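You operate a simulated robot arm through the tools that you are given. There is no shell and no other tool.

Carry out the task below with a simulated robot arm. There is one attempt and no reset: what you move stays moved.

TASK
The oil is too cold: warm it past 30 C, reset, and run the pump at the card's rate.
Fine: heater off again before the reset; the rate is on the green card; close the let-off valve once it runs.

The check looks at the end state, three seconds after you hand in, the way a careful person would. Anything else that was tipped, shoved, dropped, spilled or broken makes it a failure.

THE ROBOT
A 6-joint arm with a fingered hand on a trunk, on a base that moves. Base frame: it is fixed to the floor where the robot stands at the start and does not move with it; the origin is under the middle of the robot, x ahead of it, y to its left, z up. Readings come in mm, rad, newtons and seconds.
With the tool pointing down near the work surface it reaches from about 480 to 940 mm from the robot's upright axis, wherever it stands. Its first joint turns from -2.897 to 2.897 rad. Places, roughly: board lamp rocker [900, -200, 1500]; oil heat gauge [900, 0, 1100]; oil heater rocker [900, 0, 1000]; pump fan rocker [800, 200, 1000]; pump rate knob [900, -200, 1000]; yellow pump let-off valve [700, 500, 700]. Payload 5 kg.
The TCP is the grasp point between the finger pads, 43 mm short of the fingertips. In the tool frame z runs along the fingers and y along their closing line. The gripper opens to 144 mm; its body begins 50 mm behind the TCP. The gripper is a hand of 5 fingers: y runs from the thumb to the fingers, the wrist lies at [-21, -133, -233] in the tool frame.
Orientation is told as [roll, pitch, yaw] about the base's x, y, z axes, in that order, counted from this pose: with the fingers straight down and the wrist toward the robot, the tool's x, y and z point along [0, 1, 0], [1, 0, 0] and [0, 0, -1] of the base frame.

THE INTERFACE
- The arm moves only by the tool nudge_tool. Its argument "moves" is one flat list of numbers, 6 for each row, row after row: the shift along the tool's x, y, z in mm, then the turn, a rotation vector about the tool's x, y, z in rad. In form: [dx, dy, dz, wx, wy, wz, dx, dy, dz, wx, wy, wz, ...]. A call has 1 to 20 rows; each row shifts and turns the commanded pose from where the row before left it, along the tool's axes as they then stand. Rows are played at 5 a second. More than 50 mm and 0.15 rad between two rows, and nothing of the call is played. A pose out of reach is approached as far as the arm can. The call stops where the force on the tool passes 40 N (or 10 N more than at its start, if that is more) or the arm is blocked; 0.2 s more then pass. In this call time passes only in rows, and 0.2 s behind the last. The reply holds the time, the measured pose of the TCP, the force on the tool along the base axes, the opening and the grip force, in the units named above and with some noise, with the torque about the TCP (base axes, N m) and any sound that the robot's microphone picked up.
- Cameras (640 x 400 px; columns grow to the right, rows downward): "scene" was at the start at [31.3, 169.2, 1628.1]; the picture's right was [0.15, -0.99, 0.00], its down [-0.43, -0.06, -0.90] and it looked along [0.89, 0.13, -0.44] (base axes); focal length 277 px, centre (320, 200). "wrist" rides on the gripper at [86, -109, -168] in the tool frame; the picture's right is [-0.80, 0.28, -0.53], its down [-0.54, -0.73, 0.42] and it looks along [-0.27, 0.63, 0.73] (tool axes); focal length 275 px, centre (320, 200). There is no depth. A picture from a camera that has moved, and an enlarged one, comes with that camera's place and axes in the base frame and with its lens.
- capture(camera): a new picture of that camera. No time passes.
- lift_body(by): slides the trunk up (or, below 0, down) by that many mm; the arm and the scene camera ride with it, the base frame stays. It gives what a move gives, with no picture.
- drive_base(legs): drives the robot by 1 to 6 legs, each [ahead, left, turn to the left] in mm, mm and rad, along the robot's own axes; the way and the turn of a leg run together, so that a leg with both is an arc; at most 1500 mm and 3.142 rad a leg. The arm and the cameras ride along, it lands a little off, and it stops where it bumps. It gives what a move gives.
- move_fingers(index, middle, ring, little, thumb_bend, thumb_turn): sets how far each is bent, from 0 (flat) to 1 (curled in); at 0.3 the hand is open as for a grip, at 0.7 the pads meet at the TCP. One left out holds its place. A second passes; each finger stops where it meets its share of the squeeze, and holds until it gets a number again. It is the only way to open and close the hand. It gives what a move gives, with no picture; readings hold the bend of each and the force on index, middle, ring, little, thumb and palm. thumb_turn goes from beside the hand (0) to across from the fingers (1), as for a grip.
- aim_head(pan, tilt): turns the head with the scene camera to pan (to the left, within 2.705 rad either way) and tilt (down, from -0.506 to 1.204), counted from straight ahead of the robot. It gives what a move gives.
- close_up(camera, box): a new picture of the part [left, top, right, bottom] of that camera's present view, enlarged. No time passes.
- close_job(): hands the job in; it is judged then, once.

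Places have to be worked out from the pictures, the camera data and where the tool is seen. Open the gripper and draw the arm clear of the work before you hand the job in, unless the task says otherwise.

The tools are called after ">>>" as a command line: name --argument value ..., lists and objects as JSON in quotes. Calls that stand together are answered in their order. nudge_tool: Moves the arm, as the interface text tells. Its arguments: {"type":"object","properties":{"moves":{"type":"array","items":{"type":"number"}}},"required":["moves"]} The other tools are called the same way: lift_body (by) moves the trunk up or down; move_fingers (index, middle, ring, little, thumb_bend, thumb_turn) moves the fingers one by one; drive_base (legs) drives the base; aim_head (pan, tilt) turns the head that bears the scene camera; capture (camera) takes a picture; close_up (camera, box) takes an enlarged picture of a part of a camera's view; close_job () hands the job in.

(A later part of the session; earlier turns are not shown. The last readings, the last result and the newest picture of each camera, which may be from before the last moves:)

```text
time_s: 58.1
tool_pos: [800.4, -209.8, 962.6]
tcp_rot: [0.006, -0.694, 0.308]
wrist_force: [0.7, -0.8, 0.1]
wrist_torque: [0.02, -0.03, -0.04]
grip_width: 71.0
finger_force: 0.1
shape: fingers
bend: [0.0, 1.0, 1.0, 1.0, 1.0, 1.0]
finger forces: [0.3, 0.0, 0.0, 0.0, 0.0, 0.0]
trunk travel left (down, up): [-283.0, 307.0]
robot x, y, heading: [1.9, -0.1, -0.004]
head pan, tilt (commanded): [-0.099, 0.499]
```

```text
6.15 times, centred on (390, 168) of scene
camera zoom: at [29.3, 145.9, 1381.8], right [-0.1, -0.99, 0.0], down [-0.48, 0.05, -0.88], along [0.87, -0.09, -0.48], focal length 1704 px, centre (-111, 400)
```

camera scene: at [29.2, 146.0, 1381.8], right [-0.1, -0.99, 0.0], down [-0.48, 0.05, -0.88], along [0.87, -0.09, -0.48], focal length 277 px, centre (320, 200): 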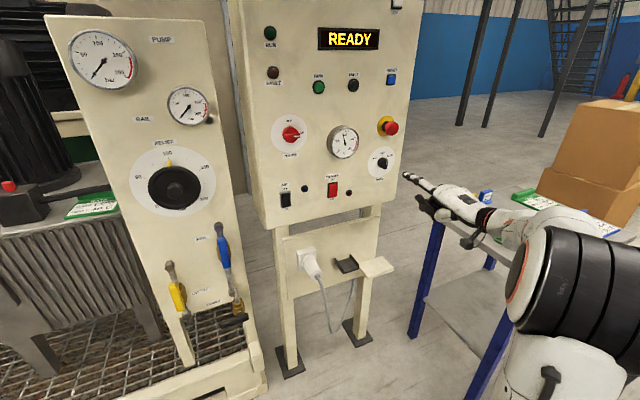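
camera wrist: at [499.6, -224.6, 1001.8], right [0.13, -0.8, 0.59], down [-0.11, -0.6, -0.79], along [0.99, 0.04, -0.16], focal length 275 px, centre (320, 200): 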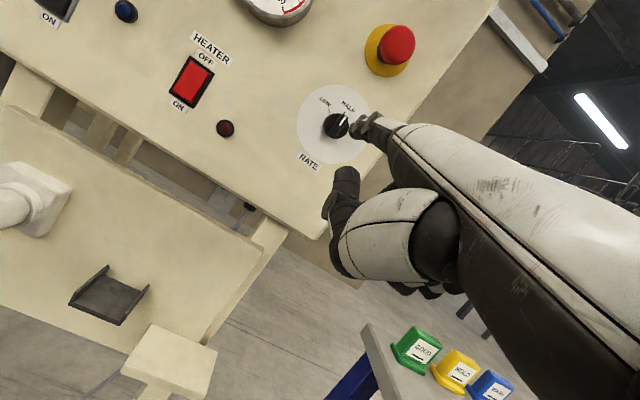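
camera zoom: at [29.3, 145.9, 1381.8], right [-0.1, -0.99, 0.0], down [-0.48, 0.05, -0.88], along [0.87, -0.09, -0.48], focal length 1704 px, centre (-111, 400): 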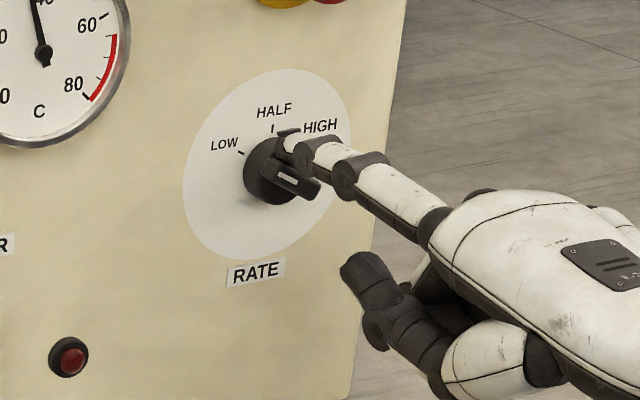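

The bar is near LOW but about 5-10° short. I push a bit more.

>>> nudge_tool --moves '[2.5, 0, 0, 0, 0, 0, 2, 0, 0, 0, 0, 0]'

>>> close_up --camera "wrist" --box '[270, 70, 390, 180]'

>>> close_up --camera "scene" --box '[355, 135, 425, 200]'

```text
time_s: 58.7
tool_pos: [799.5, -205.5, 961.6]
tcp_rot: [0.009, -0.695, 0.308]
wrist_force: [0.8, -1.4, 0.8]
wrist_torque: [0.18, -0.01, -0.15]
grip_width: 71.4
finger_force: 1.0
shape: fingers
bend: [0.0, 1.0, 1.0, 1.0, 1.0, 1.0]
finger forces: [1.5, 0.1, 0.0, 0.0, 0.0, 0.0]
trunk travel left (down, up): [-283.0, 307.0]
robot x, y, heading: [-4.0, -2.0, -0.005]
head pan, tilt (commanded): [-0.099, 0.499]
```

```text
3.64 times, centred on (330, 125) of wrist
camera zoom: at [591.9, -183.4, 1021.7], right [0.13, -0.8, 0.59], down [-0.11, -0.6, -0.79], along [0.99, 0.04, -0.16], focal length 1001 px, centre (284, 473)
```

zoom: 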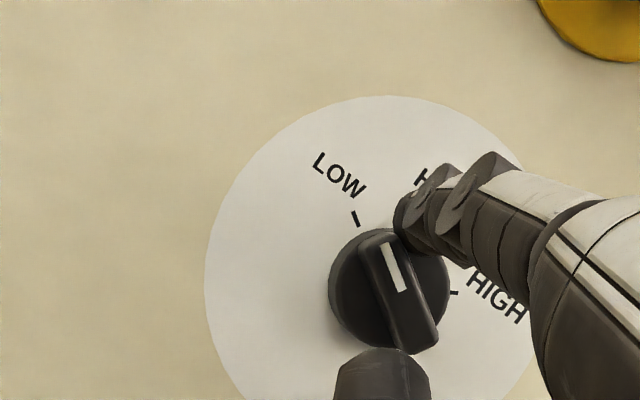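

```text
6.15 times, centred on (390, 168) of scene
camera zoom: at [29.3, 145.8, 1381.8], right [-0.1, -0.99, 0.0], down [-0.48, 0.05, -0.88], along [0.87, -0.09, -0.48], focal length 1704 px, centre (-111, 400)
```

zoom: 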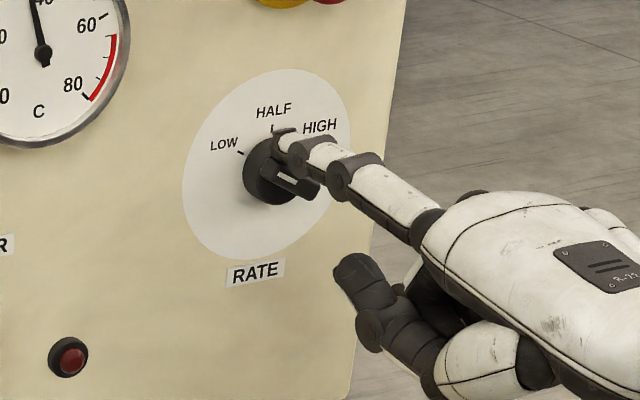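

It is nearly aligned with the LOW tick. I push 3 mm more to feel for a stop.

>>> nudge_tool --moves '[1.5, 0, 0, 0, 0, 0, 1.5, 0, 0, 0, 0, 0]'

>>> close_up --camera "wrist" --box '[270, 70, 390, 180]'

```text
time_s: 59.3
tool_pos: [798.6, -202.6, 961.2]
tcp_rot: [0.008, -0.695, 0.308]
wrist_force: [0.6, -2.0, 1.1]
wrist_torque: [0.23, -0.08, -0.18]
grip_width: 71.9
finger_force: 0.8
shape: fingers
bend: [0.0, 1.0, 1.0, 1.0, 1.0, 1.0]
finger forces: [1.8, 0.0, 0.0, 0.1, 0.0, 0.0]
trunk travel left (down, up): [-283.0, 307.0]
robot x, y, heading: [1.6, -0.9, -0.001]
head pan, tilt (commanded): [-0.099, 0.499]
```

```text
3.64 times, centred on (330, 125) of wrist
camera zoom: at [590.8, -180.1, 1022.1], right [0.13, -0.8, 0.59], down [-0.11, -0.6, -0.79], along [0.99, 0.04, -0.16], focal length 1001 px, centre (284, 473)
```

zoom: 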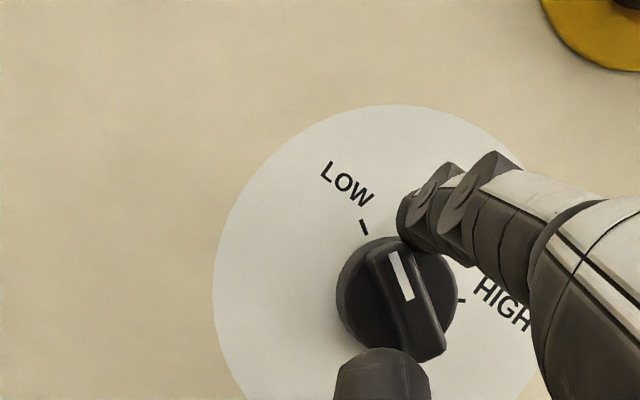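

The bar no longer turns, so it appears to be at the LOW stop. I withdraw to the right and back, then inspect the knob.

>>> nudge_tool --moves '[-5, 1.0, -1.2, 0, 0, 0, -5, -7.7, -6.4, 0, 0, 0, 0, -30.7, -25.6, 0, 0, 0, 0, -30.7, -25.6, 0, 0, 0]'

>>> close_up --camera "wrist" --box '[280, 70, 400, 180]'

>>> close_up --camera "scene" --box '[355, 135, 425, 200]'

```text
time_s: 60.3
tool_pos: [715.1, -239.3, 963.0]
tcp_rot: [0.006, -0.695, 0.312]
wrist_force: [0.6, 0.7, -0.2]
wrist_torque: [-0.03, 0.0, 0.02]
grip_width: 71.0
finger_force: 0.1
shape: fingers
bend: [0.0, 1.0, 1.0, 1.0, 1.0, 1.0]
finger forces: [0.1, 0.0, 0.0, 0.0, 0.0, 0.0]
trunk travel left (down, up): [-283.0, 307.0]
robot x, y, heading: [1.9, -1.0, -0.001]
head pan, tilt (commanded): [-0.099, 0.499]
```

```text
3.64 times, centred on (340, 125) of wrist
camera zoom: at [508.0, -217.0, 1023.9], right [0.13, -0.8, 0.59], down [-0.11, -0.6, -0.79], along [0.99, 0.04, -0.16], focal length 1001 px, centre (247, 473)
```

zoom: 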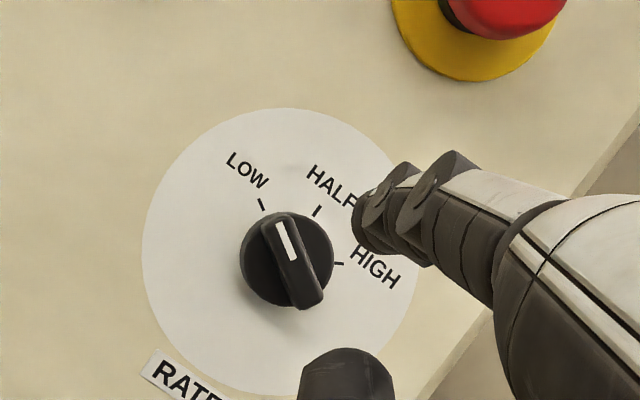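

```text
6.15 times, centred on (390, 168) of scene
camera zoom: at [29.4, 146.1, 1381.8], right [-0.1, -0.99, 0.0], down [-0.48, 0.05, -0.88], along [0.87, -0.09, -0.48], focal length 1704 px, centre (-111, 400)
```

zoom: 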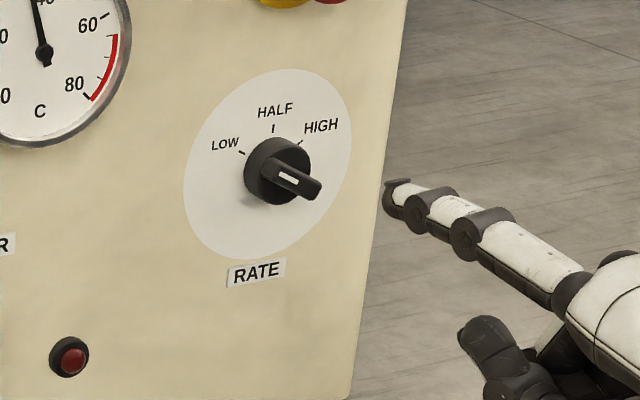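

The knob now points to LOW. I back off further and raise the trunk to the RUN button's level.

>>> nudge_tool --moves '[0, -23, -19.2, 0, 0, 0]'

>>> lift_body --by 230

>>> capture --camera "scene"

```text
time_s: 60.7
tool_pos: [687.6, -248.5, 961.8]
tcp_rot: [0.007, -0.695, 0.309]
wrist_force: [0.0, 0.1, -0.4]
wrist_torque: [-0.05, -0.01, 0.0]
grip_width: 71.1
finger_force: 0.0
shape: fingers
bend: [0.0, 1.0, 1.0, 1.0, 1.0, 1.0]
finger forces: [0.1, 0.0, 0.0, 0.0, 0.1, 0.1]
trunk travel left (down, up): [-283.0, 307.0]
robot x, y, heading: [-5.0, -2.6, -0.004]
head pan, tilt (commanded): [-0.099, 0.499]
```

```text
time_s: 63.1
tool_pos: [689.0, -249.9, 1192.0]
tcp_rot: [0.009, -0.695, 0.31]
wrist_force: [-0.1, 0.5, 0.6]
wrist_torque: [-0.02, 0.0, 0.0]
grip_width: 70.9
finger_force: 0.1
shape: fingers
bend: [0.0, 1.0, 1.0, 1.0, 1.0, 1.0]
finger forces: [0.1, 0.0, 0.1, 0.0, 0.0, 0.0]
trunk travel left (down, up): [-513.0, 77.0]
robot x, y, heading: [-1.2, 0.1, -0.0]
head pan, tilt (commanded): [-0.099, 0.499]
```

```text
taken
camera scene: at [29.3, 145.9, 1611.7], right [-0.1, -0.99, 0.0], down [-0.48, 0.05, -0.88], along [0.87, -0.09, -0.48], focal length 277 px, centre (320, 200)
```

scene: 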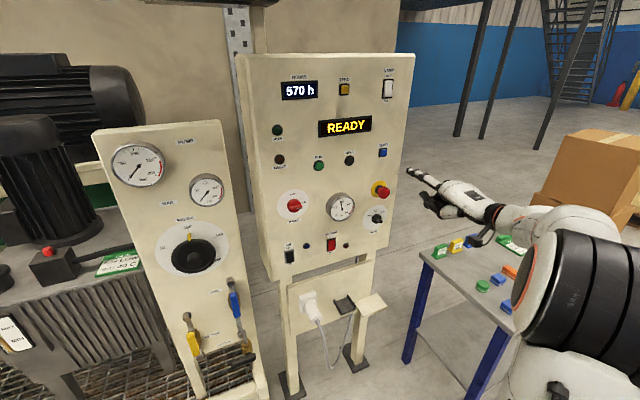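

READY is still shown. I move the tip left to about 60 mm in front of the RUN button.

>>> nudge_tool --moves '[39.2, 9.65, 8.05, 0, 0, 0, 39.2, 9.65, 8.05, 0, 0, 0, 39.2, 9.65, 8.05, 0, 0, 0, 39.2, 9.65, 8.05, 0, 0, 0, 39.2, 9.65, 8.05, 0, 0, 0, 39.2, 9.65, 8.05, 0, 0, 0]'

>>> close_up --camera "scene" --box '[260, 100, 400, 220]'

>>> close_up --camera "wrist" --box '[260, 40, 480, 220]'

```text
time_s: 64.5
tool_pos: [688.8, -2.9, 1192.9]
tcp_rot: [0.007, -0.694, 0.307]
wrist_force: [0.4, 0.7, 0.3]
wrist_torque: [0.02, -0.04, 0.01]
grip_width: 70.8
finger_force: 0.1
shape: fingers
bend: [0.0, 1.0, 1.0, 1.0, 1.0, 1.0]
finger forces: [0.0, 0.1, 0.0, 0.1, 0.0, 0.1]
trunk travel left (down, up): [-513.0, 77.0]
robot x, y, heading: [-1.6, -1.8, -0.003]
head pan, tilt (commanded): [-0.099, 0.499]
```

```text
3.33 times, centred on (330, 160) of scene
camera zoom: at [29.2, 146.2, 1611.8], right [-0.1, -0.99, 0.0], down [-0.48, 0.05, -0.88], along [0.87, -0.09, -0.48], focal length 923 px, centre (287, 333)
```

zoom: 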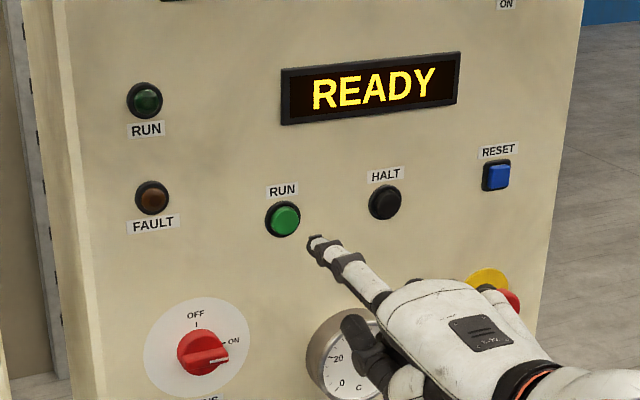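

```text
2.22 times, centred on (370, 130) of wrist
camera zoom: at [481.1, 19.0, 1253.5], right [0.13, -0.8, 0.59], down [-0.11, -0.6, -0.79], along [0.99, 0.04, -0.16], focal length 612 px, centre (209, 356)
```

zoom: 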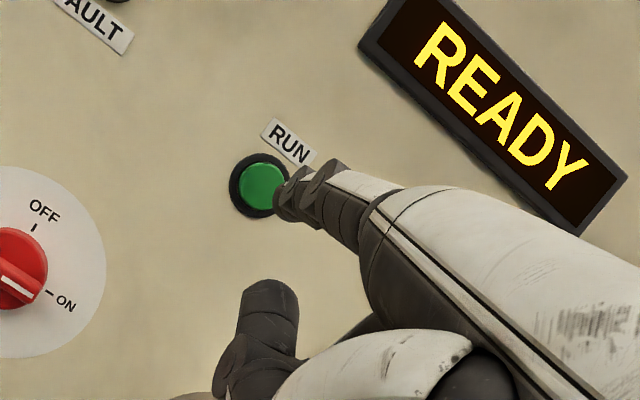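

The approach line ends on the RUN button. I advance and press it.

>>> nudge_tool --moves '[0, 8.0, 6.0, 0, 0, 0, 0, 8.0, 6.0, 0, 0, 0, 0, 8.0, 6.0, 0, 0, 0, 0, 8.0, 6.0, 0, 0, 0, 0, 3.8, 3.2, 0, 0, 0, 0, 3.8, 3.2, 0, 0, 0, 0, 3.8, 3.2, 0, 0, 0, 0, 3.8, 3.2, 0, 0, 0, 0, 3.8, 3.2, 0, 0, 0, 0, 3.8, 3.2, 0, 0, 0, 0, 3.8, 3.2, 0, 0, 0, 0, 3.8, 3.2, 0, 0, 0]'

>>> close_up --camera "scene" --box '[250, 90, 400, 230]'

```text
time_s: 66.6
tool_pos: [744.3, 15.5, 1195.8]
tcp_rot: [0.006, -0.695, 0.306]
wrist_force: [-28.6, -7.0, -1.2]
wrist_torque: [0.62, -2.59, 0.57]
grip_width: 70.7
finger_force: 15.2
shape: fingers
bend: [0.0, 1.0, 1.0, 1.0, 1.0, 1.0]
finger forces: [28.9, 0.1, 0.0, 0.1, 0.1, 0.1]
trunk travel left (down, up): [-513.0, 77.0]
robot x, y, heading: [-4.7, -2.0, 0.002]
head pan, tilt (commanded): [-0.099, 0.499]
heard: click
stopped in row 10: the force on the tool passed its limit at 45 N (the readings are from after the stop); the commanded pose is now the measured one
```

```text
2.86 times, centred on (325, 160) of scene
camera zoom: at [24.2, 144.6, 1611.9], right [-0.1, -0.99, 0.0], down [-0.47, 0.05, -0.88], along [0.87, -0.09, -0.48], focal length 791 px, centre (306, 314)
```

zoom: 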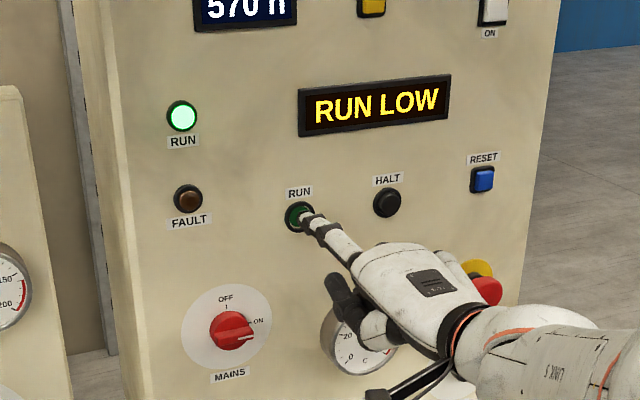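

RUN LOW is displayed and the RUN lamp is lit. I back away from the panel and aim the head at the let-off valve.

>>> nudge_tool --moves '[0, -30.7, -25.6, 0, 0, 0, 0, -30.7, -25.6, 0, 0, 0, 0, -30.7, -25.6, 0, 0, 0]'

>>> aim_head --pan 0.45 --tilt 0.75

>>> capture --camera "scene"

>>> capture --camera "wrist"

```text
time_s: 67.4
tool_pos: [633.0, -20.1, 1195.4]
tcp_rot: [0.009, -0.692, 0.307]
wrist_force: [0.2, 0.5, 0.2]
wrist_torque: [0.0, -0.02, -0.02]
grip_width: 70.9
finger_force: 0.0
shape: fingers
bend: [0.0, 1.0, 1.0, 1.0, 1.0, 1.0]
finger forces: [0.0, 0.0, 0.1, 0.1, 0.0, 0.0]
trunk travel left (down, up): [-513.0, 77.0]
robot x, y, heading: [-5.6, -0.4, -0.001]
head pan, tilt (commanded): [-0.099, 0.499]
```

```text
time_s: 68.4
tool_pos: [633.9, -20.0, 1195.0]
tcp_rot: [0.008, -0.693, 0.308]
wrist_force: [0.5, -0.3, -0.6]
wrist_torque: [0.0, 0.02, -0.01]
grip_width: 71.0
finger_force: 0.2
shape: fingers
bend: [0.0, 1.0, 1.0, 1.0, 1.0, 1.0]
finger forces: [0.1, 0.0, 0.1, 0.1, 0.0, 0.1]
trunk travel left (down, up): [-513.0, 77.0]
robot x, y, heading: [-3.1, -4.4, -0.003]
head pan, tilt (commanded): [0.45, 0.75]
```

```text
taken
camera scene: at [12.9, 190.9, 1589.8], right [0.43, -0.9, 0.0], down [-0.61, -0.29, -0.73], along [0.66, 0.32, -0.68], focal length 277 px, centre (320, 200)
```

scene: 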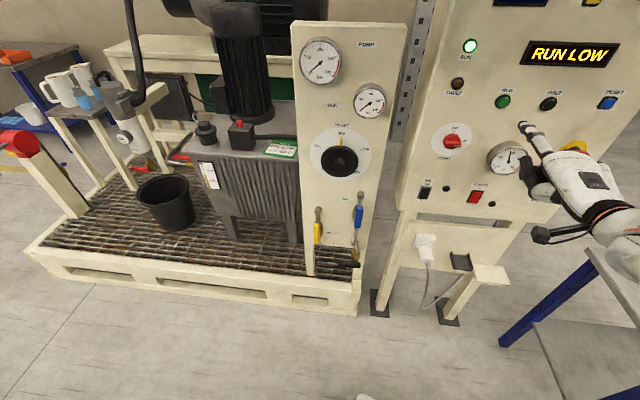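

```text
taken
camera wrist: at [426.1, 2.9, 1255.0], right [0.13, -0.8, 0.59], down [-0.11, -0.6, -0.79], along [0.99, 0.04, -0.16], focal length 275 px, centre (320, 200)
```

wrist: 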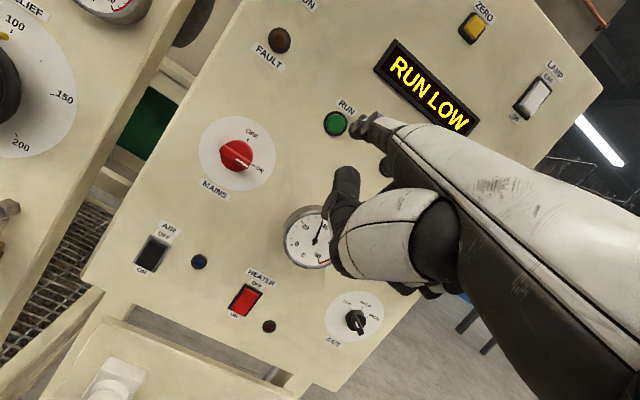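

The pump runs at LOW. I zoom on the yellow let-off valve from this angle.

>>> close_up --camera "scene" --box '[295, 190, 375, 285]'

>>> close_up --camera "scene" --box '[305, 200, 345, 255]'

```text
4.21 times, centred on (335, 238) of scene
camera zoom: at [12.9, 190.9, 1589.8], right [0.43, -0.9, 0.0], down [-0.61, -0.29, -0.73], along [0.66, 0.32, -0.68], focal length 1166 px, centre (257, 42)
```

zoom: 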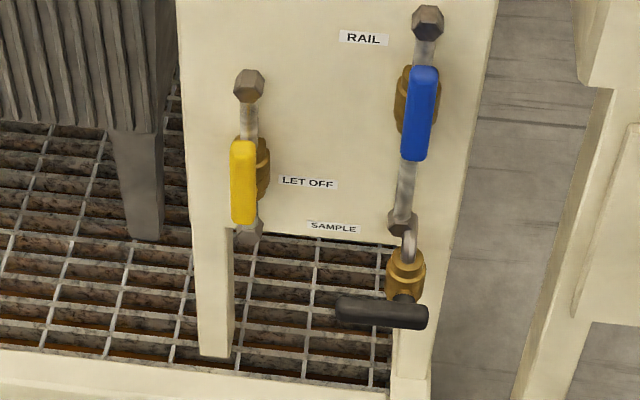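

```text
7.27 times, centred on (325, 228) of scene
camera zoom: at [12.9, 190.9, 1589.8], right [0.43, -0.9, 0.0], down [-0.61, -0.29, -0.73], along [0.66, 0.32, -0.68], focal length 2014 px, centre (284, 0)
```

zoom: 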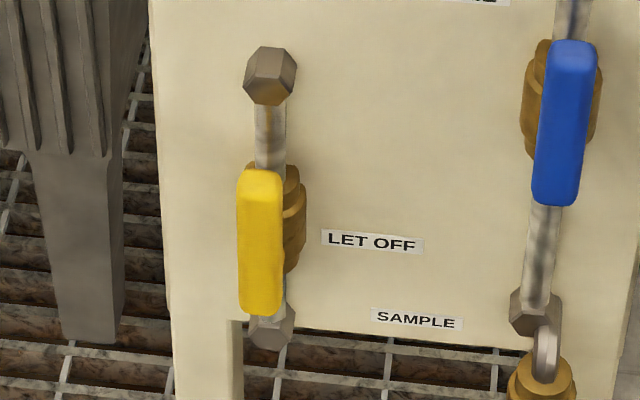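

The lever stands up along its pipe (open), pivoting near its lower end around z≈686. I consider moving the base left and back so the arm stays in a comfortable posture; first I check the floor around the robot.

>>> aim_head --pan 1.3 --tilt 0.7

>>> capture --camera "scene"

>>> aim_head --pan 2.6 --tilt 0.7

>>> capture --camera "scene"

>>> aim_head --pan -2.6 --tilt 0.7

>>> capture --camera "scene"

```text
time_s: 69.5
tool_pos: [633.9, -19.5, 1195.2]
tcp_rot: [0.007, -0.691, 0.309]
wrist_force: [0.4, -0.3, 0.7]
wrist_torque: [0.01, 0.03, 0.0]
grip_width: 70.8
finger_force: 0.0
shape: fingers
bend: [0.0, 1.0, 1.0, 1.0, 1.0, 1.0]
finger forces: [0.0, 0.1, 0.0, 0.0, 0.0, 0.0]
trunk travel left (down, up): [-513.0, 77.0]
robot x, y, heading: [0.9, 0.2, -0.003]
head pan, tilt (commanded): [1.3, 0.7]
```

```text
taken
camera scene: at [-38.9, 236.8, 1594.1], right [0.96, -0.27, 0.0], down [-0.17, -0.62, -0.76], along [0.21, 0.74, -0.64], focal length 277 px, centre (320, 200)
```

scene: 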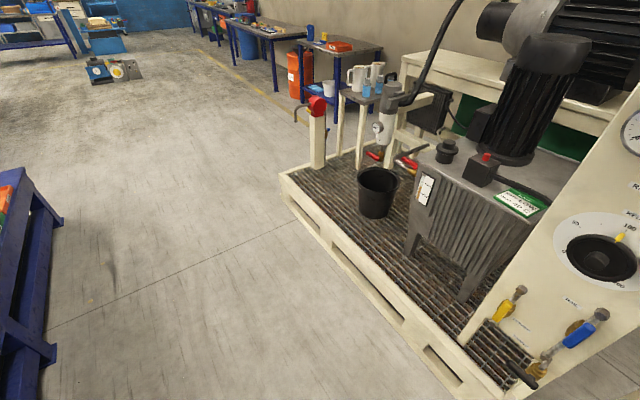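

```text
time_s: 71.0
tool_pos: [633.7, -18.9, 1194.1]
tcp_rot: [0.007, -0.692, 0.306]
wrist_force: [0.9, 0.6, 0.3]
wrist_torque: [-0.01, 0.02, -0.03]
grip_width: 70.9
finger_force: 0.1
shape: fingers
bend: [0.0, 1.0, 1.0, 1.0, 1.0, 1.0]
finger forces: [0.0, 0.1, 0.0, 0.0, 0.1, 0.0]
trunk travel left (down, up): [-513.0, 77.0]
robot x, y, heading: [-1.6, -2.3, -0.0]
head pan, tilt (commanded): [2.601, 0.7]
```

```text
taken
camera scene: at [-134.5, 199.0, 1594.1], right [0.52, 0.86, 0.0], down [0.55, -0.33, -0.76], along [-0.65, 0.4, -0.64], focal length 277 px, centre (320, 200)
```

scene: 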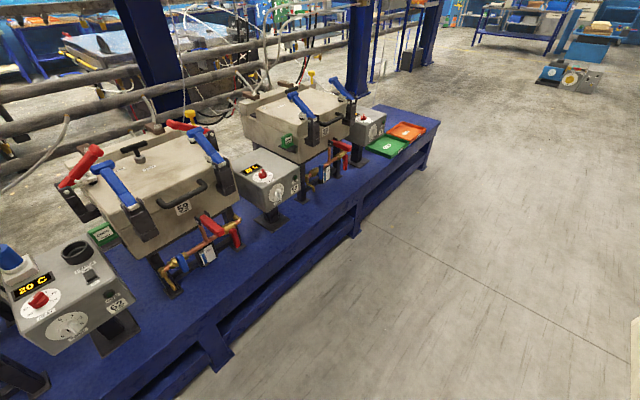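

```text
time_s: 75.1
tool_pos: [634.3, -20.0, 1194.5]
tcp_rot: [0.007, -0.694, 0.308]
wrist_force: [-0.8, 0.0, 0.2]
wrist_torque: [0.01, 0.0, 0.01]
grip_width: 71.1
finger_force: 0.1
shape: fingers
bend: [0.0, 1.0, 1.0, 1.0, 1.0, 1.0]
finger forces: [0.0, 0.0, 0.0, 0.0, 0.0, 0.0]
trunk travel left (down, up): [-513.0, 77.0]
robot x, y, heading: [-3.1, 1.2, 0.002]
head pan, tilt (commanded): [-2.601, 0.7]
```

```text
taken
camera scene: at [-134.7, 111.4, 1594.1], right [-0.51, 0.86, 0.0], down [0.55, 0.33, -0.76], along [-0.66, -0.39, -0.64], focal length 277 px, centre (320, 200)
```

scene: 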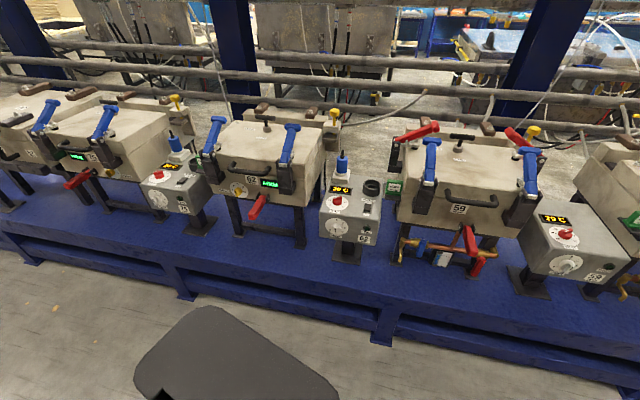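

There is ample free floor to the left, and the bench behind is around 0.8 m away. I drive 150 mm back and then 330 mm left.

>>> drive_base --legs '[[-150, 0, 0], [0, 330, 0]]'

>>> aim_head --pan 0.1 --tilt 0.6

>>> capture --camera "scene"

```text
time_s: 78.2
tool_pos: [480.0, 308.6, 1194.5]
tcp_rot: [0.007, -0.695, 0.312]
wrist_force: [-0.6, -0.3, 0.0]
wrist_torque: [0.0, 0.02, -0.03]
grip_width: 70.8
finger_force: 0.1
shape: fingers
bend: [0.0, 1.0, 1.0, 1.0, 1.0, 1.0]
finger forces: [0.0, 0.1, 0.1, 0.1, 0.0, 0.1]
trunk travel left (down, up): [-513.0, 77.0]
robot x, y, heading: [-155.5, 325.9, 0.002]
head pan, tilt (commanded): [-2.601, 0.7]
```

```text
time_s: 80.6
tool_pos: [480.6, 308.3, 1194.5]
tcp_rot: [0.008, -0.694, 0.31]
wrist_force: [0.2, -0.2, 0.2]
wrist_torque: [-0.02, 0.0, -0.02]
grip_width: 71.3
finger_force: 0.0
shape: fingers
bend: [0.0, 1.0, 1.0, 1.0, 1.0, 1.0]
finger forces: [0.1, 0.0, 0.1, 0.0, 0.0, 0.1]
trunk travel left (down, up): [-513.0, 77.0]
robot x, y, heading: [-154.5, 321.6, 0.001]
head pan, tilt (commanded): [0.099, 0.6]
```

```text
taken
camera scene: at [-127.2, 489.1, 1602.7], right [0.1, -0.99, 0.0], down [-0.56, -0.06, -0.83], along [0.82, 0.08, -0.56], focal length 277 px, centre (320, 200)
```

scene: 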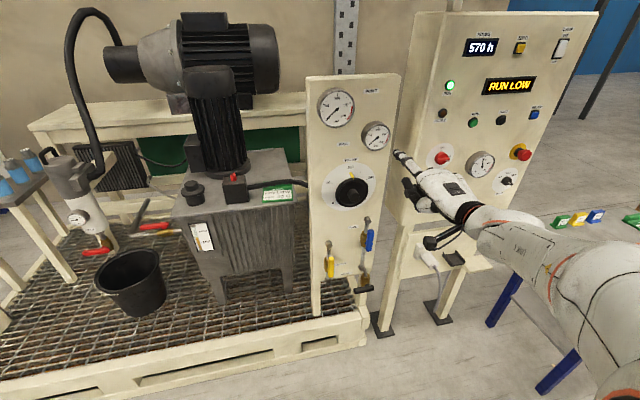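

Clear. I lower the trunk by 480 mm to valve level and look.

>>> lift_body --by -480

>>> capture --camera "scene"

>>> capture --camera "wrist"

```text
refused: -480 is not a number from -400 to 400
```

```text
taken
camera scene: at [-127.2, 489.1, 1602.7], right [0.1, -0.99, 0.0], down [-0.56, -0.06, -0.83], along [0.82, 0.08, -0.56], focal length 277 px, centre (320, 200)
```

scene: 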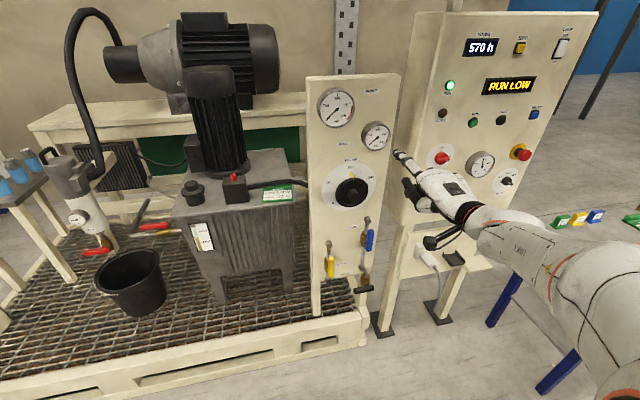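

```text
taken
camera wrist: at [273.1, 329.9, 1254.9], right [0.13, -0.8, 0.59], down [-0.11, -0.6, -0.79], along [0.99, 0.04, -0.16], focal length 275 px, centre (320, 200)
```

wrist: 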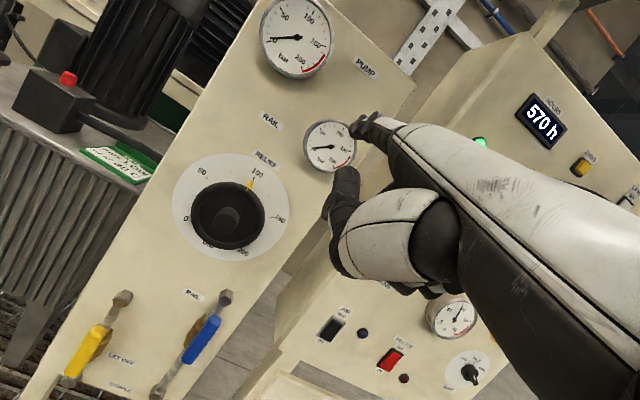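

The limit is 400 mm per lift, so I lower in two steps.

>>> lift_body --by -380

>>> lift_body --by -100

>>> capture --camera "scene"

>>> capture --camera "wrist"

```text
time_s: 84.3
tool_pos: [480.0, 309.0, 813.8]
tcp_rot: [0.007, -0.694, 0.311]
wrist_force: [0.1, -0.2, 0.4]
wrist_torque: [0.0, -0.02, 0.03]
grip_width: 70.9
finger_force: 0.0
shape: fingers
bend: [0.0, 1.0, 1.0, 1.0, 1.0, 1.0]
finger forces: [0.0, 0.0, 0.1, 0.0, 0.0, 0.0]
trunk travel left (down, up): [-133.0, 457.0]
robot x, y, heading: [-158.5, 325.9, 0.004]
head pan, tilt (commanded): [0.099, 0.6]
```

```text
time_s: 85.6
tool_pos: [481.1, 308.5, 714.1]
tcp_rot: [0.008, -0.693, 0.311]
wrist_force: [-0.5, 0.0, -0.1]
wrist_torque: [0.01, -0.03, 0.02]
grip_width: 71.0
finger_force: 0.1
shape: fingers
bend: [0.0, 1.0, 1.0, 1.0, 1.0, 1.0]
finger forces: [0.1, 0.1, 0.1, 0.0, 0.0, 0.1]
trunk travel left (down, up): [-33.0, 557.0]
robot x, y, heading: [-158.7, 324.7, 0.006]
head pan, tilt (commanded): [0.099, 0.6]
```

```text
taken
camera scene: at [-127.2, 489.1, 1122.7], right [0.1, -0.99, 0.0], down [-0.56, -0.06, -0.83], along [0.82, 0.08, -0.56], focal length 277 px, centre (320, 200)
```

scene: 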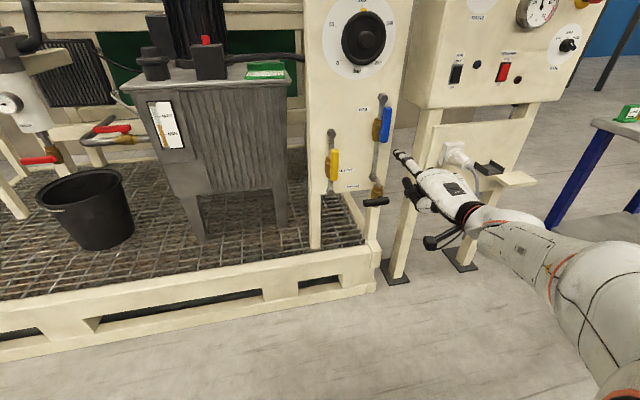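

```text
taken
camera wrist: at [273.1, 329.9, 775.0], right [0.13, -0.8, 0.59], down [-0.11, -0.6, -0.79], along [0.99, 0.04, -0.16], focal length 275 px, centre (320, 200)
```

wrist: 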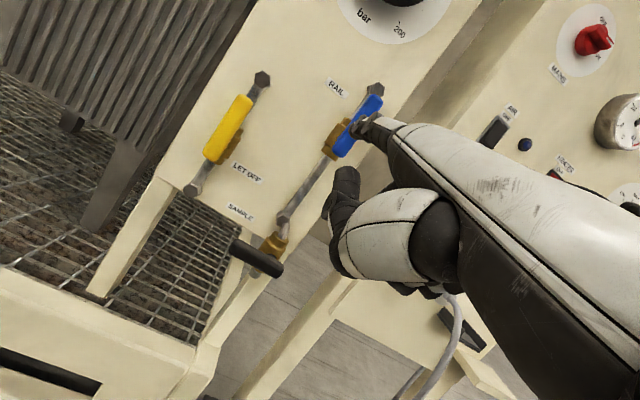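

Now a good view. I zoom on the yellow valve from both cameras.

>>> close_up --camera "wrist" --box '[160, 50, 320, 220]'

>>> close_up --camera "scene" --box '[300, 80, 440, 220]'

```text
2.35 times, centred on (240, 135) of wrist
camera zoom: at [273.1, 329.9, 775.0], right [0.13, -0.8, 0.59], down [-0.11, -0.6, -0.79], along [0.99, 0.04, -0.16], focal length 648 px, centre (508, 353)
```

zoom: 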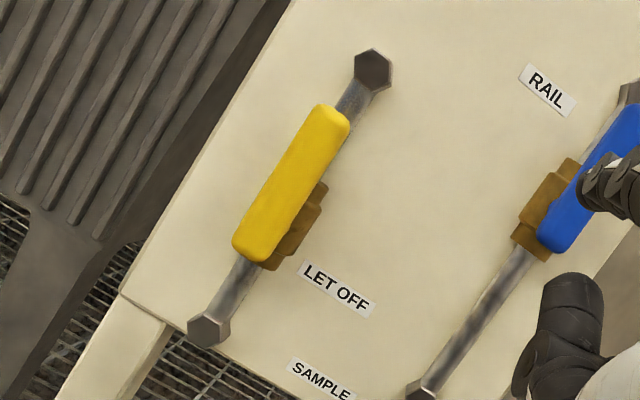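

```text
2.86 times, centred on (370, 150) of scene
camera zoom: at [-127.2, 489.1, 1122.7], right [0.1, -0.99, 0.0], down [-0.56, -0.06, -0.83], along [0.82, 0.08, -0.56], focal length 791 px, centre (177, 343)
```

zoom: 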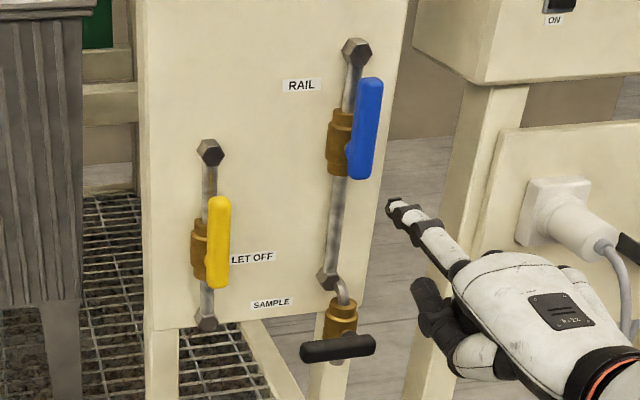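

The lever points up from a pivot near [680 x-plane, y 525, z 680], with its top at z≈763. I move the tip left and down to a point 100 mm in front of the lever's right side.

>>> nudge_tool --moves '[23.9, 0.15, 23.5, 0, 0, 0, 23.9, 0.15, 23.5, 0, 0, 0, 23.9, 0.15, 23.5, 0, 0, 0, 23.9, 0.15, 23.5, 0, 0, 0]'

>>> close_up --camera "scene" --box '[300, 80, 440, 220]'

>>> capture --camera "wrist"

```text
time_s: 86.6
tool_pos: [509.8, 418.2, 642.3]
tcp_rot: [0.009, -0.693, 0.31]
wrist_force: [-0.3, 0.0, -0.8]
wrist_torque: [0.01, 0.02, 0.01]
grip_width: 71.0
finger_force: 0.1
shape: fingers
bend: [0.0, 1.0, 1.0, 1.0, 1.0, 1.0]
finger forces: [0.1, 0.1, 0.1, 0.0, 0.0, 0.0]
trunk travel left (down, up): [-33.0, 557.0]
robot x, y, heading: [-154.7, 324.8, -0.002]
head pan, tilt (commanded): [0.099, 0.6]
```

```text
2.86 times, centred on (370, 150) of scene
camera zoom: at [-127.4, 489.0, 1122.7], right [0.1, -0.99, 0.0], down [-0.56, -0.06, -0.83], along [0.82, 0.08, -0.56], focal length 791 px, centre (177, 343)
```

zoom: 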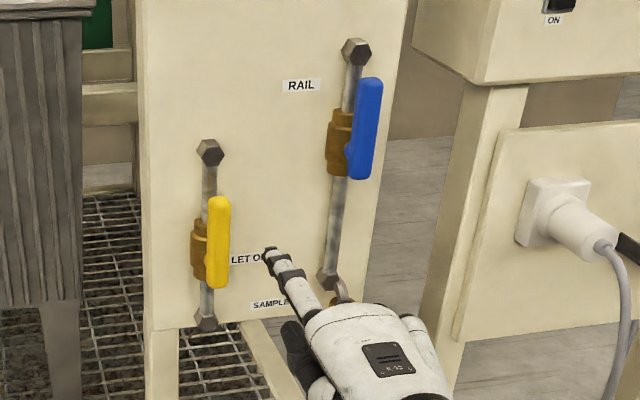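

```text
taken
camera wrist: at [301.6, 440.2, 703.4], right [0.13, -0.8, 0.59], down [-0.11, -0.6, -0.79], along [0.99, 0.04, -0.17], focal length 275 px, centre (320, 200)
```

wrist: 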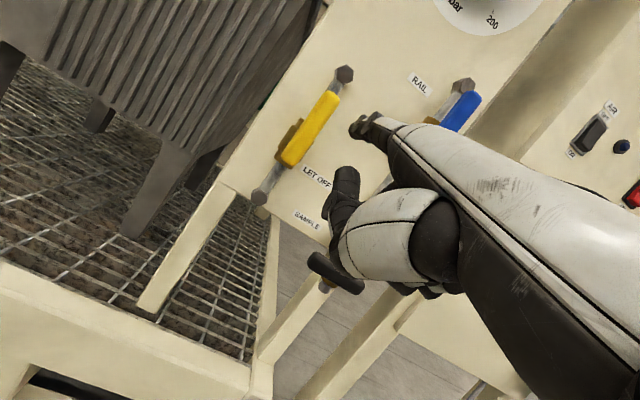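

I advance 85 mm to bring the fingertip beside the lever on its right.

>>> nudge_tool --moves '[0, 21.8, 18.1, 0, 0, 0, 0, 21.8, 18.1, 0, 0, 0, 0, 21.8, 18.1, 0, 0, 0]'

>>> close_up --camera "scene" --box '[300, 80, 440, 220]'

>>> close_up --camera "wrist" --box '[240, 30, 440, 210]'

```text
time_s: 87.4
tool_pos: [589.0, 445.8, 642.4]
tcp_rot: [0.007, -0.694, 0.311]
wrist_force: [0.0, 0.5, 0.6]
wrist_torque: [-0.01, 0.04, 0.0]
grip_width: 71.1
finger_force: 0.1
shape: fingers
bend: [0.0, 1.0, 1.0, 1.0, 1.0, 1.0]
finger forces: [0.0, 0.0, 0.1, 0.0, 0.0, 0.1]
trunk travel left (down, up): [-33.0, 557.0]
robot x, y, heading: [-154.8, 326.2, 0.002]
head pan, tilt (commanded): [0.099, 0.6]
```

```text
2.86 times, centred on (370, 150) of scene
camera zoom: at [-127.4, 489.1, 1122.7], right [0.1, -0.99, 0.0], down [-0.56, -0.06, -0.83], along [0.82, 0.08, -0.56], focal length 791 px, centre (177, 343)
```

zoom: 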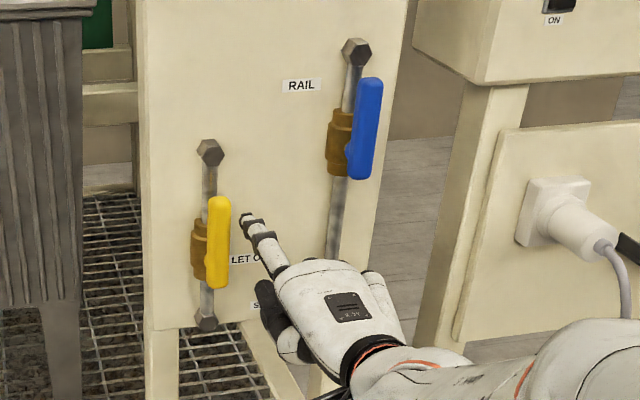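

```text
2.22 times, centred on (340, 120) of wrist
camera zoom: at [381.7, 467.5, 702.6], right [0.13, -0.8, 0.59], down [-0.11, -0.6, -0.79], along [0.99, 0.04, -0.16], focal length 612 px, centre (276, 378)
```

zoom: 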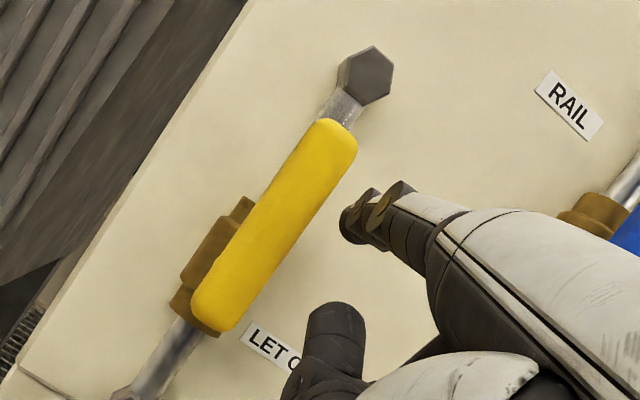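

The fingertip is beside the lever but needs about 15 mm more depth. I advance and then push left gently to test the closing direction.

>>> nudge_tool --moves '[0, 5.8, 4.8, 0, 0, 0, 0, 5.8, 4.8, 0, 0, 0]'

>>> nudge_tool --moves '[4, 0, 0, 0, 0, 0, 4, 0, 0, 0, 0, 0, 4, 0, 0, 0, 0, 0, 4, 0, 0, 0, 0, 0]'

>>> close_up --camera "scene" --box '[320, 120, 400, 200]'

>>> close_up --camera "wrist" --box '[240, 30, 440, 210]'

```text
time_s: 88.0
tool_pos: [602.9, 448.3, 641.2]
tcp_rot: [0.01, -0.692, 0.31]
wrist_force: [-1.3, -0.2, 0.2]
wrist_torque: [0.0, 0.02, 0.01]
grip_width: 70.9
finger_force: 0.1
shape: fingers
bend: [0.0, 1.0, 1.0, 1.0, 1.0, 1.0]
finger forces: [0.0, 0.0, 0.0, 0.0, 0.0, 0.1]
trunk travel left (down, up): [-33.0, 557.0]
robot x, y, heading: [-157.4, 324.9, -0.001]
head pan, tilt (commanded): [0.099, 0.6]
```

```text
time_s: 89.0
tool_pos: [600.6, 464.1, 642.8]
tcp_rot: [0.008, -0.693, 0.31]
wrist_force: [0.2, -1.5, 1.0]
wrist_torque: [0.19, 0.02, -0.2]
grip_width: 71.1
finger_force: 1.1
shape: fingers
bend: [0.0, 1.0, 1.0, 1.0, 1.0, 1.0]
finger forces: [1.9, 0.0, 0.0, 0.0, 0.0, 0.1]
trunk travel left (down, up): [-33.0, 557.0]
robot x, y, heading: [-155.5, 322.7, 0.001]
head pan, tilt (commanded): [0.099, 0.6]
```

```text
5.00 times, centred on (360, 160) of scene
camera zoom: at [-127.1, 489.0, 1122.7], right [0.1, -0.99, 0.0], down [-0.56, -0.06, -0.83], along [0.82, 0.08, -0.56], focal length 1384 px, centre (120, 400)
```

zoom: 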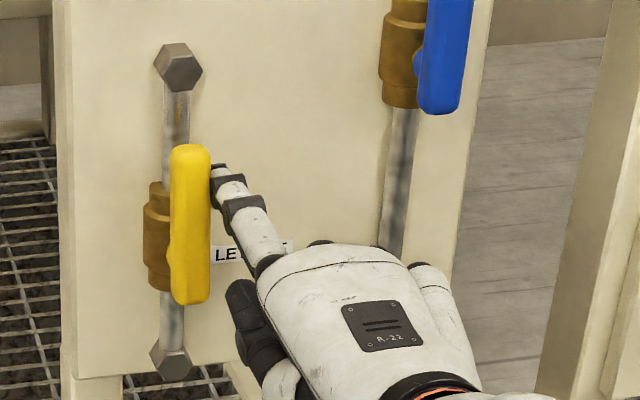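

```text
2.22 times, centred on (340, 120) of wrist
camera zoom: at [391.2, 486.1, 703.3], right [0.13, -0.8, 0.59], down [-0.11, -0.6, -0.79], along [0.99, 0.04, -0.17], focal length 612 px, centre (276, 378)
```

zoom: 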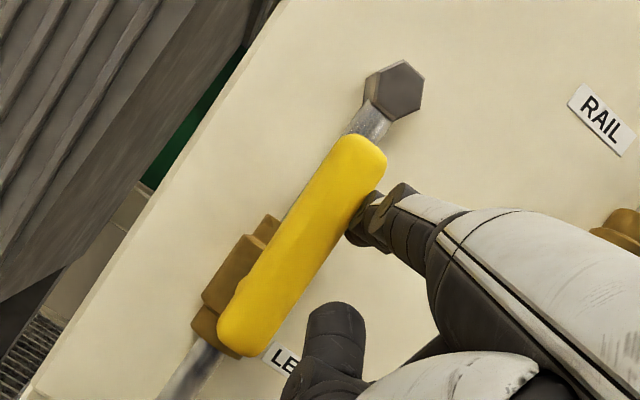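

Contact with the lever (≈2 N). I push another 8 mm left to see whether it turns.

>>> nudge_tool --moves '[4, 0, 0, 0, 0, 0, 4, 0, 0, 0, 0, 0]'

>>> close_up --camera "wrist" --box '[240, 30, 440, 210]'

>>> close_up --camera "scene" --box '[320, 120, 400, 200]'

```text
time_s: 89.6
tool_pos: [594.9, 472.2, 643.2]
tcp_rot: [0.009, -0.692, 0.313]
wrist_force: [0.5, -1.8, 1.6]
wrist_torque: [0.25, 0.02, -0.19]
grip_width: 71.5
finger_force: 1.1
shape: fingers
bend: [0.0, 1.0, 1.0, 1.0, 1.0, 1.0]
finger forces: [1.9, 0.0, 0.1, 0.1, 0.0, 0.0]
trunk travel left (down, up): [-33.0, 557.0]
robot x, y, heading: [-155.0, 328.1, -0.002]
head pan, tilt (commanded): [0.099, 0.6]
```

```text
2.22 times, centred on (340, 120) of wrist
camera zoom: at [388.5, 494.0, 703.4], right [0.13, -0.8, 0.59], down [-0.11, -0.6, -0.79], along [0.99, 0.04, -0.16], focal length 612 px, centre (276, 378)
```

zoom: 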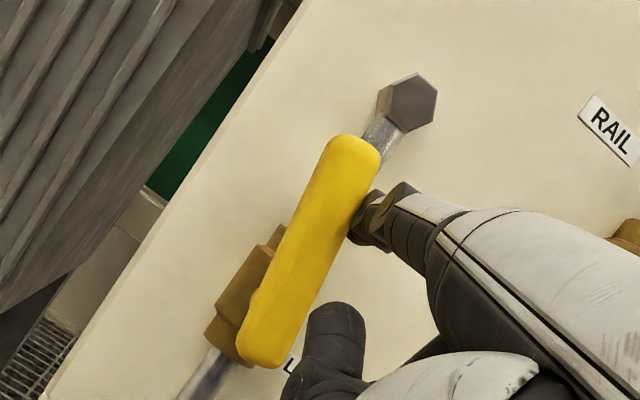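

```text
5.00 times, centred on (360, 160) of scene
camera zoom: at [-127.2, 489.0, 1122.7], right [0.1, -0.99, 0.0], down [-0.56, -0.06, -0.83], along [0.82, 0.08, -0.56], focal length 1384 px, centre (120, 400)
```

zoom: 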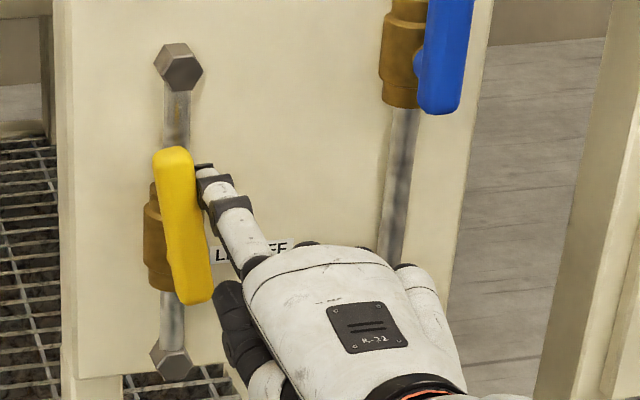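

The lever turns left easily. I follow its arc further toward horizontal.

>>> nudge_tool --moves '[6.7, 0.9, -0.6, 0, 0, 0, 6.7, 0.9, -0.6, 0, 0, 0, 8.2, -0.5, 1.1, 0, 0, 0, 8.2, -0.5, 1.1, 0, 0, 0, 7.7, -1.8, 2.7, 0, 0, 0, 7.7, -1.8, 2.7, 0, 0, 0]'

>>> close_up --camera "wrist" --box '[240, 30, 440, 210]'

>>> close_up --camera "scene" --box '[320, 120, 400, 200]'

```text
time_s: 91.0
tool_pos: [585.9, 511.4, 639.6]
tcp_rot: [0.015, -0.687, 0.312]
wrist_force: [0.2, -2.3, 0.9]
wrist_torque: [0.19, -0.02, -0.17]
grip_width: 71.1
finger_force: 0.8
shape: fingers
bend: [0.0, 1.0, 1.0, 1.0, 1.0, 1.0]
finger forces: [1.4, 0.0, 0.0, 0.1, 0.0, 0.0]
out of reach, approached as far as the arm can: row 6
trunk travel left (down, up): [-33.0, 557.0]
robot x, y, heading: [-156.6, 325.1, -0.001]
head pan, tilt (commanded): [0.099, 0.6]
```

```text
2.22 times, centred on (340, 120) of wrist
camera zoom: at [378.0, 530.4, 701.8], right [0.14, -0.8, 0.58], down [-0.11, -0.6, -0.79], along [0.98, 0.05, -0.17], focal length 612 px, centre (276, 378)
```

zoom: 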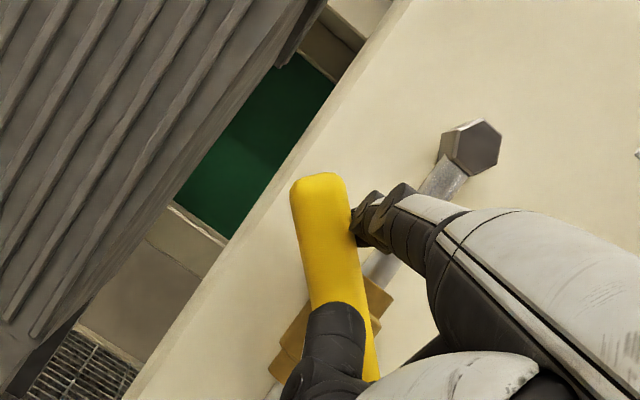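

```text
5.00 times, centred on (360, 160) of scene
camera zoom: at [-127.2, 489.0, 1122.7], right [0.1, -0.99, 0.0], down [-0.56, -0.06, -0.83], along [0.82, 0.08, -0.56], focal length 1384 px, centre (120, 400)
```

zoom: 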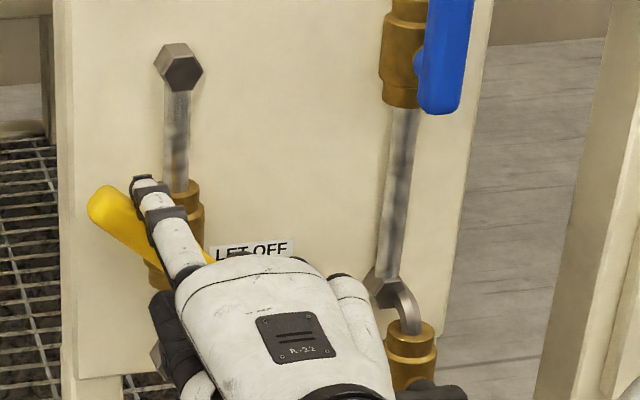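

The lever is about half turned, and the arm reached a limit there. I retract the finger, shift the base 130 mm further left so the arm regains its good posture, then finish the turn.

>>> nudge_tool --moves '[-4, 1.3, -1.5, 0, 0, 0, 0, -25.6, -21.3, 0, 0, 0, 0, -25.6, -21.3, 0, 0, 0, 0, -25.6, -21.3, 0, 0, 0]'

>>> drive_base --legs '[[0, 130, 0]]'

>>> capture --camera "scene"

>>> close_up --camera "wrist" --box '[200, 0, 440, 220]'

```text
time_s: 92.0
tool_pos: [491.6, 476.7, 644.1]
tcp_rot: [0.009, -0.692, 0.313]
wrist_force: [-0.7, 0.8, -0.2]
wrist_torque: [0.01, -0.03, 0.03]
grip_width: 71.0
finger_force: 0.0
shape: fingers
bend: [0.0, 1.0, 1.0, 1.0, 1.0, 1.0]
finger forces: [0.0, 0.0, 0.0, 0.0, 0.1, 0.0]
trunk travel left (down, up): [-33.0, 557.0]
robot x, y, heading: [-154.6, 322.6, 0.005]
head pan, tilt (commanded): [0.099, 0.6]
```

```text
time_s: 93.3
tool_pos: [490.8, 607.5, 643.4]
tcp_rot: [0.011, -0.691, 0.312]
wrist_force: [1.0, 0.2, 0.6]
wrist_torque: [0.0, -0.04, -0.01]
grip_width: 71.0
finger_force: 0.1
shape: fingers
bend: [0.0, 1.0, 1.0, 1.0, 1.0, 1.0]
finger forces: [0.1, 0.1, 0.0, 0.1, 0.0, 0.0]
trunk travel left (down, up): [-33.0, 557.0]
robot x, y, heading: [-157.3, 456.3, 0.005]
head pan, tilt (commanded): [0.099, 0.6]
```

```text
taken
camera scene: at [-127.6, 620.4, 1122.7], right [0.1, -0.99, 0.0], down [-0.56, -0.06, -0.83], along [0.82, 0.08, -0.56], focal length 277 px, centre (320, 200)
```

scene: 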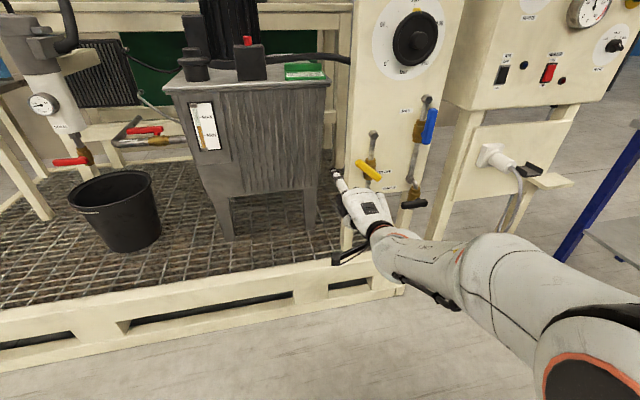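

```text
1.82 times, centred on (320, 110) of wrist
camera zoom: at [283.5, 629.3, 704.9], right [0.14, -0.8, 0.59], down [-0.11, -0.6, -0.79], along [0.98, 0.05, -0.17], focal length 500 px, centre (320, 364)
```

zoom: 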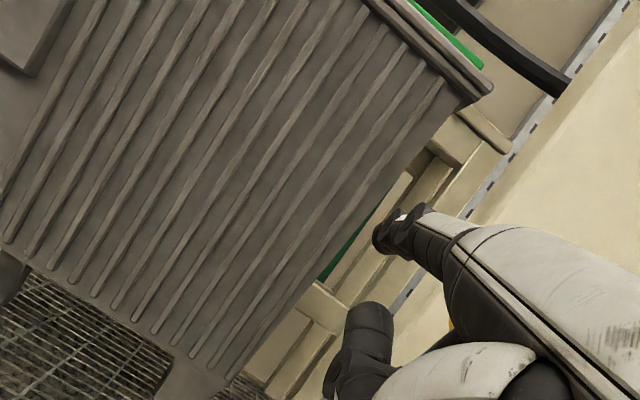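

I zoom to measure the lever's present angle.

>>> close_up --camera "scene" --box '[325, 120, 425, 220]'

```text
4.00 times, centred on (375, 170) of scene
camera zoom: at [-127.6, 620.4, 1122.7], right [0.1, -0.99, 0.0], down [-0.56, -0.06, -0.83], along [0.82, 0.08, -0.56], focal length 1108 px, centre (100, 320)
```

zoom: 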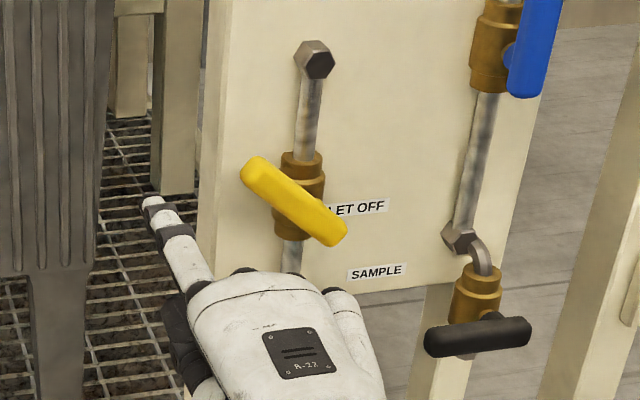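

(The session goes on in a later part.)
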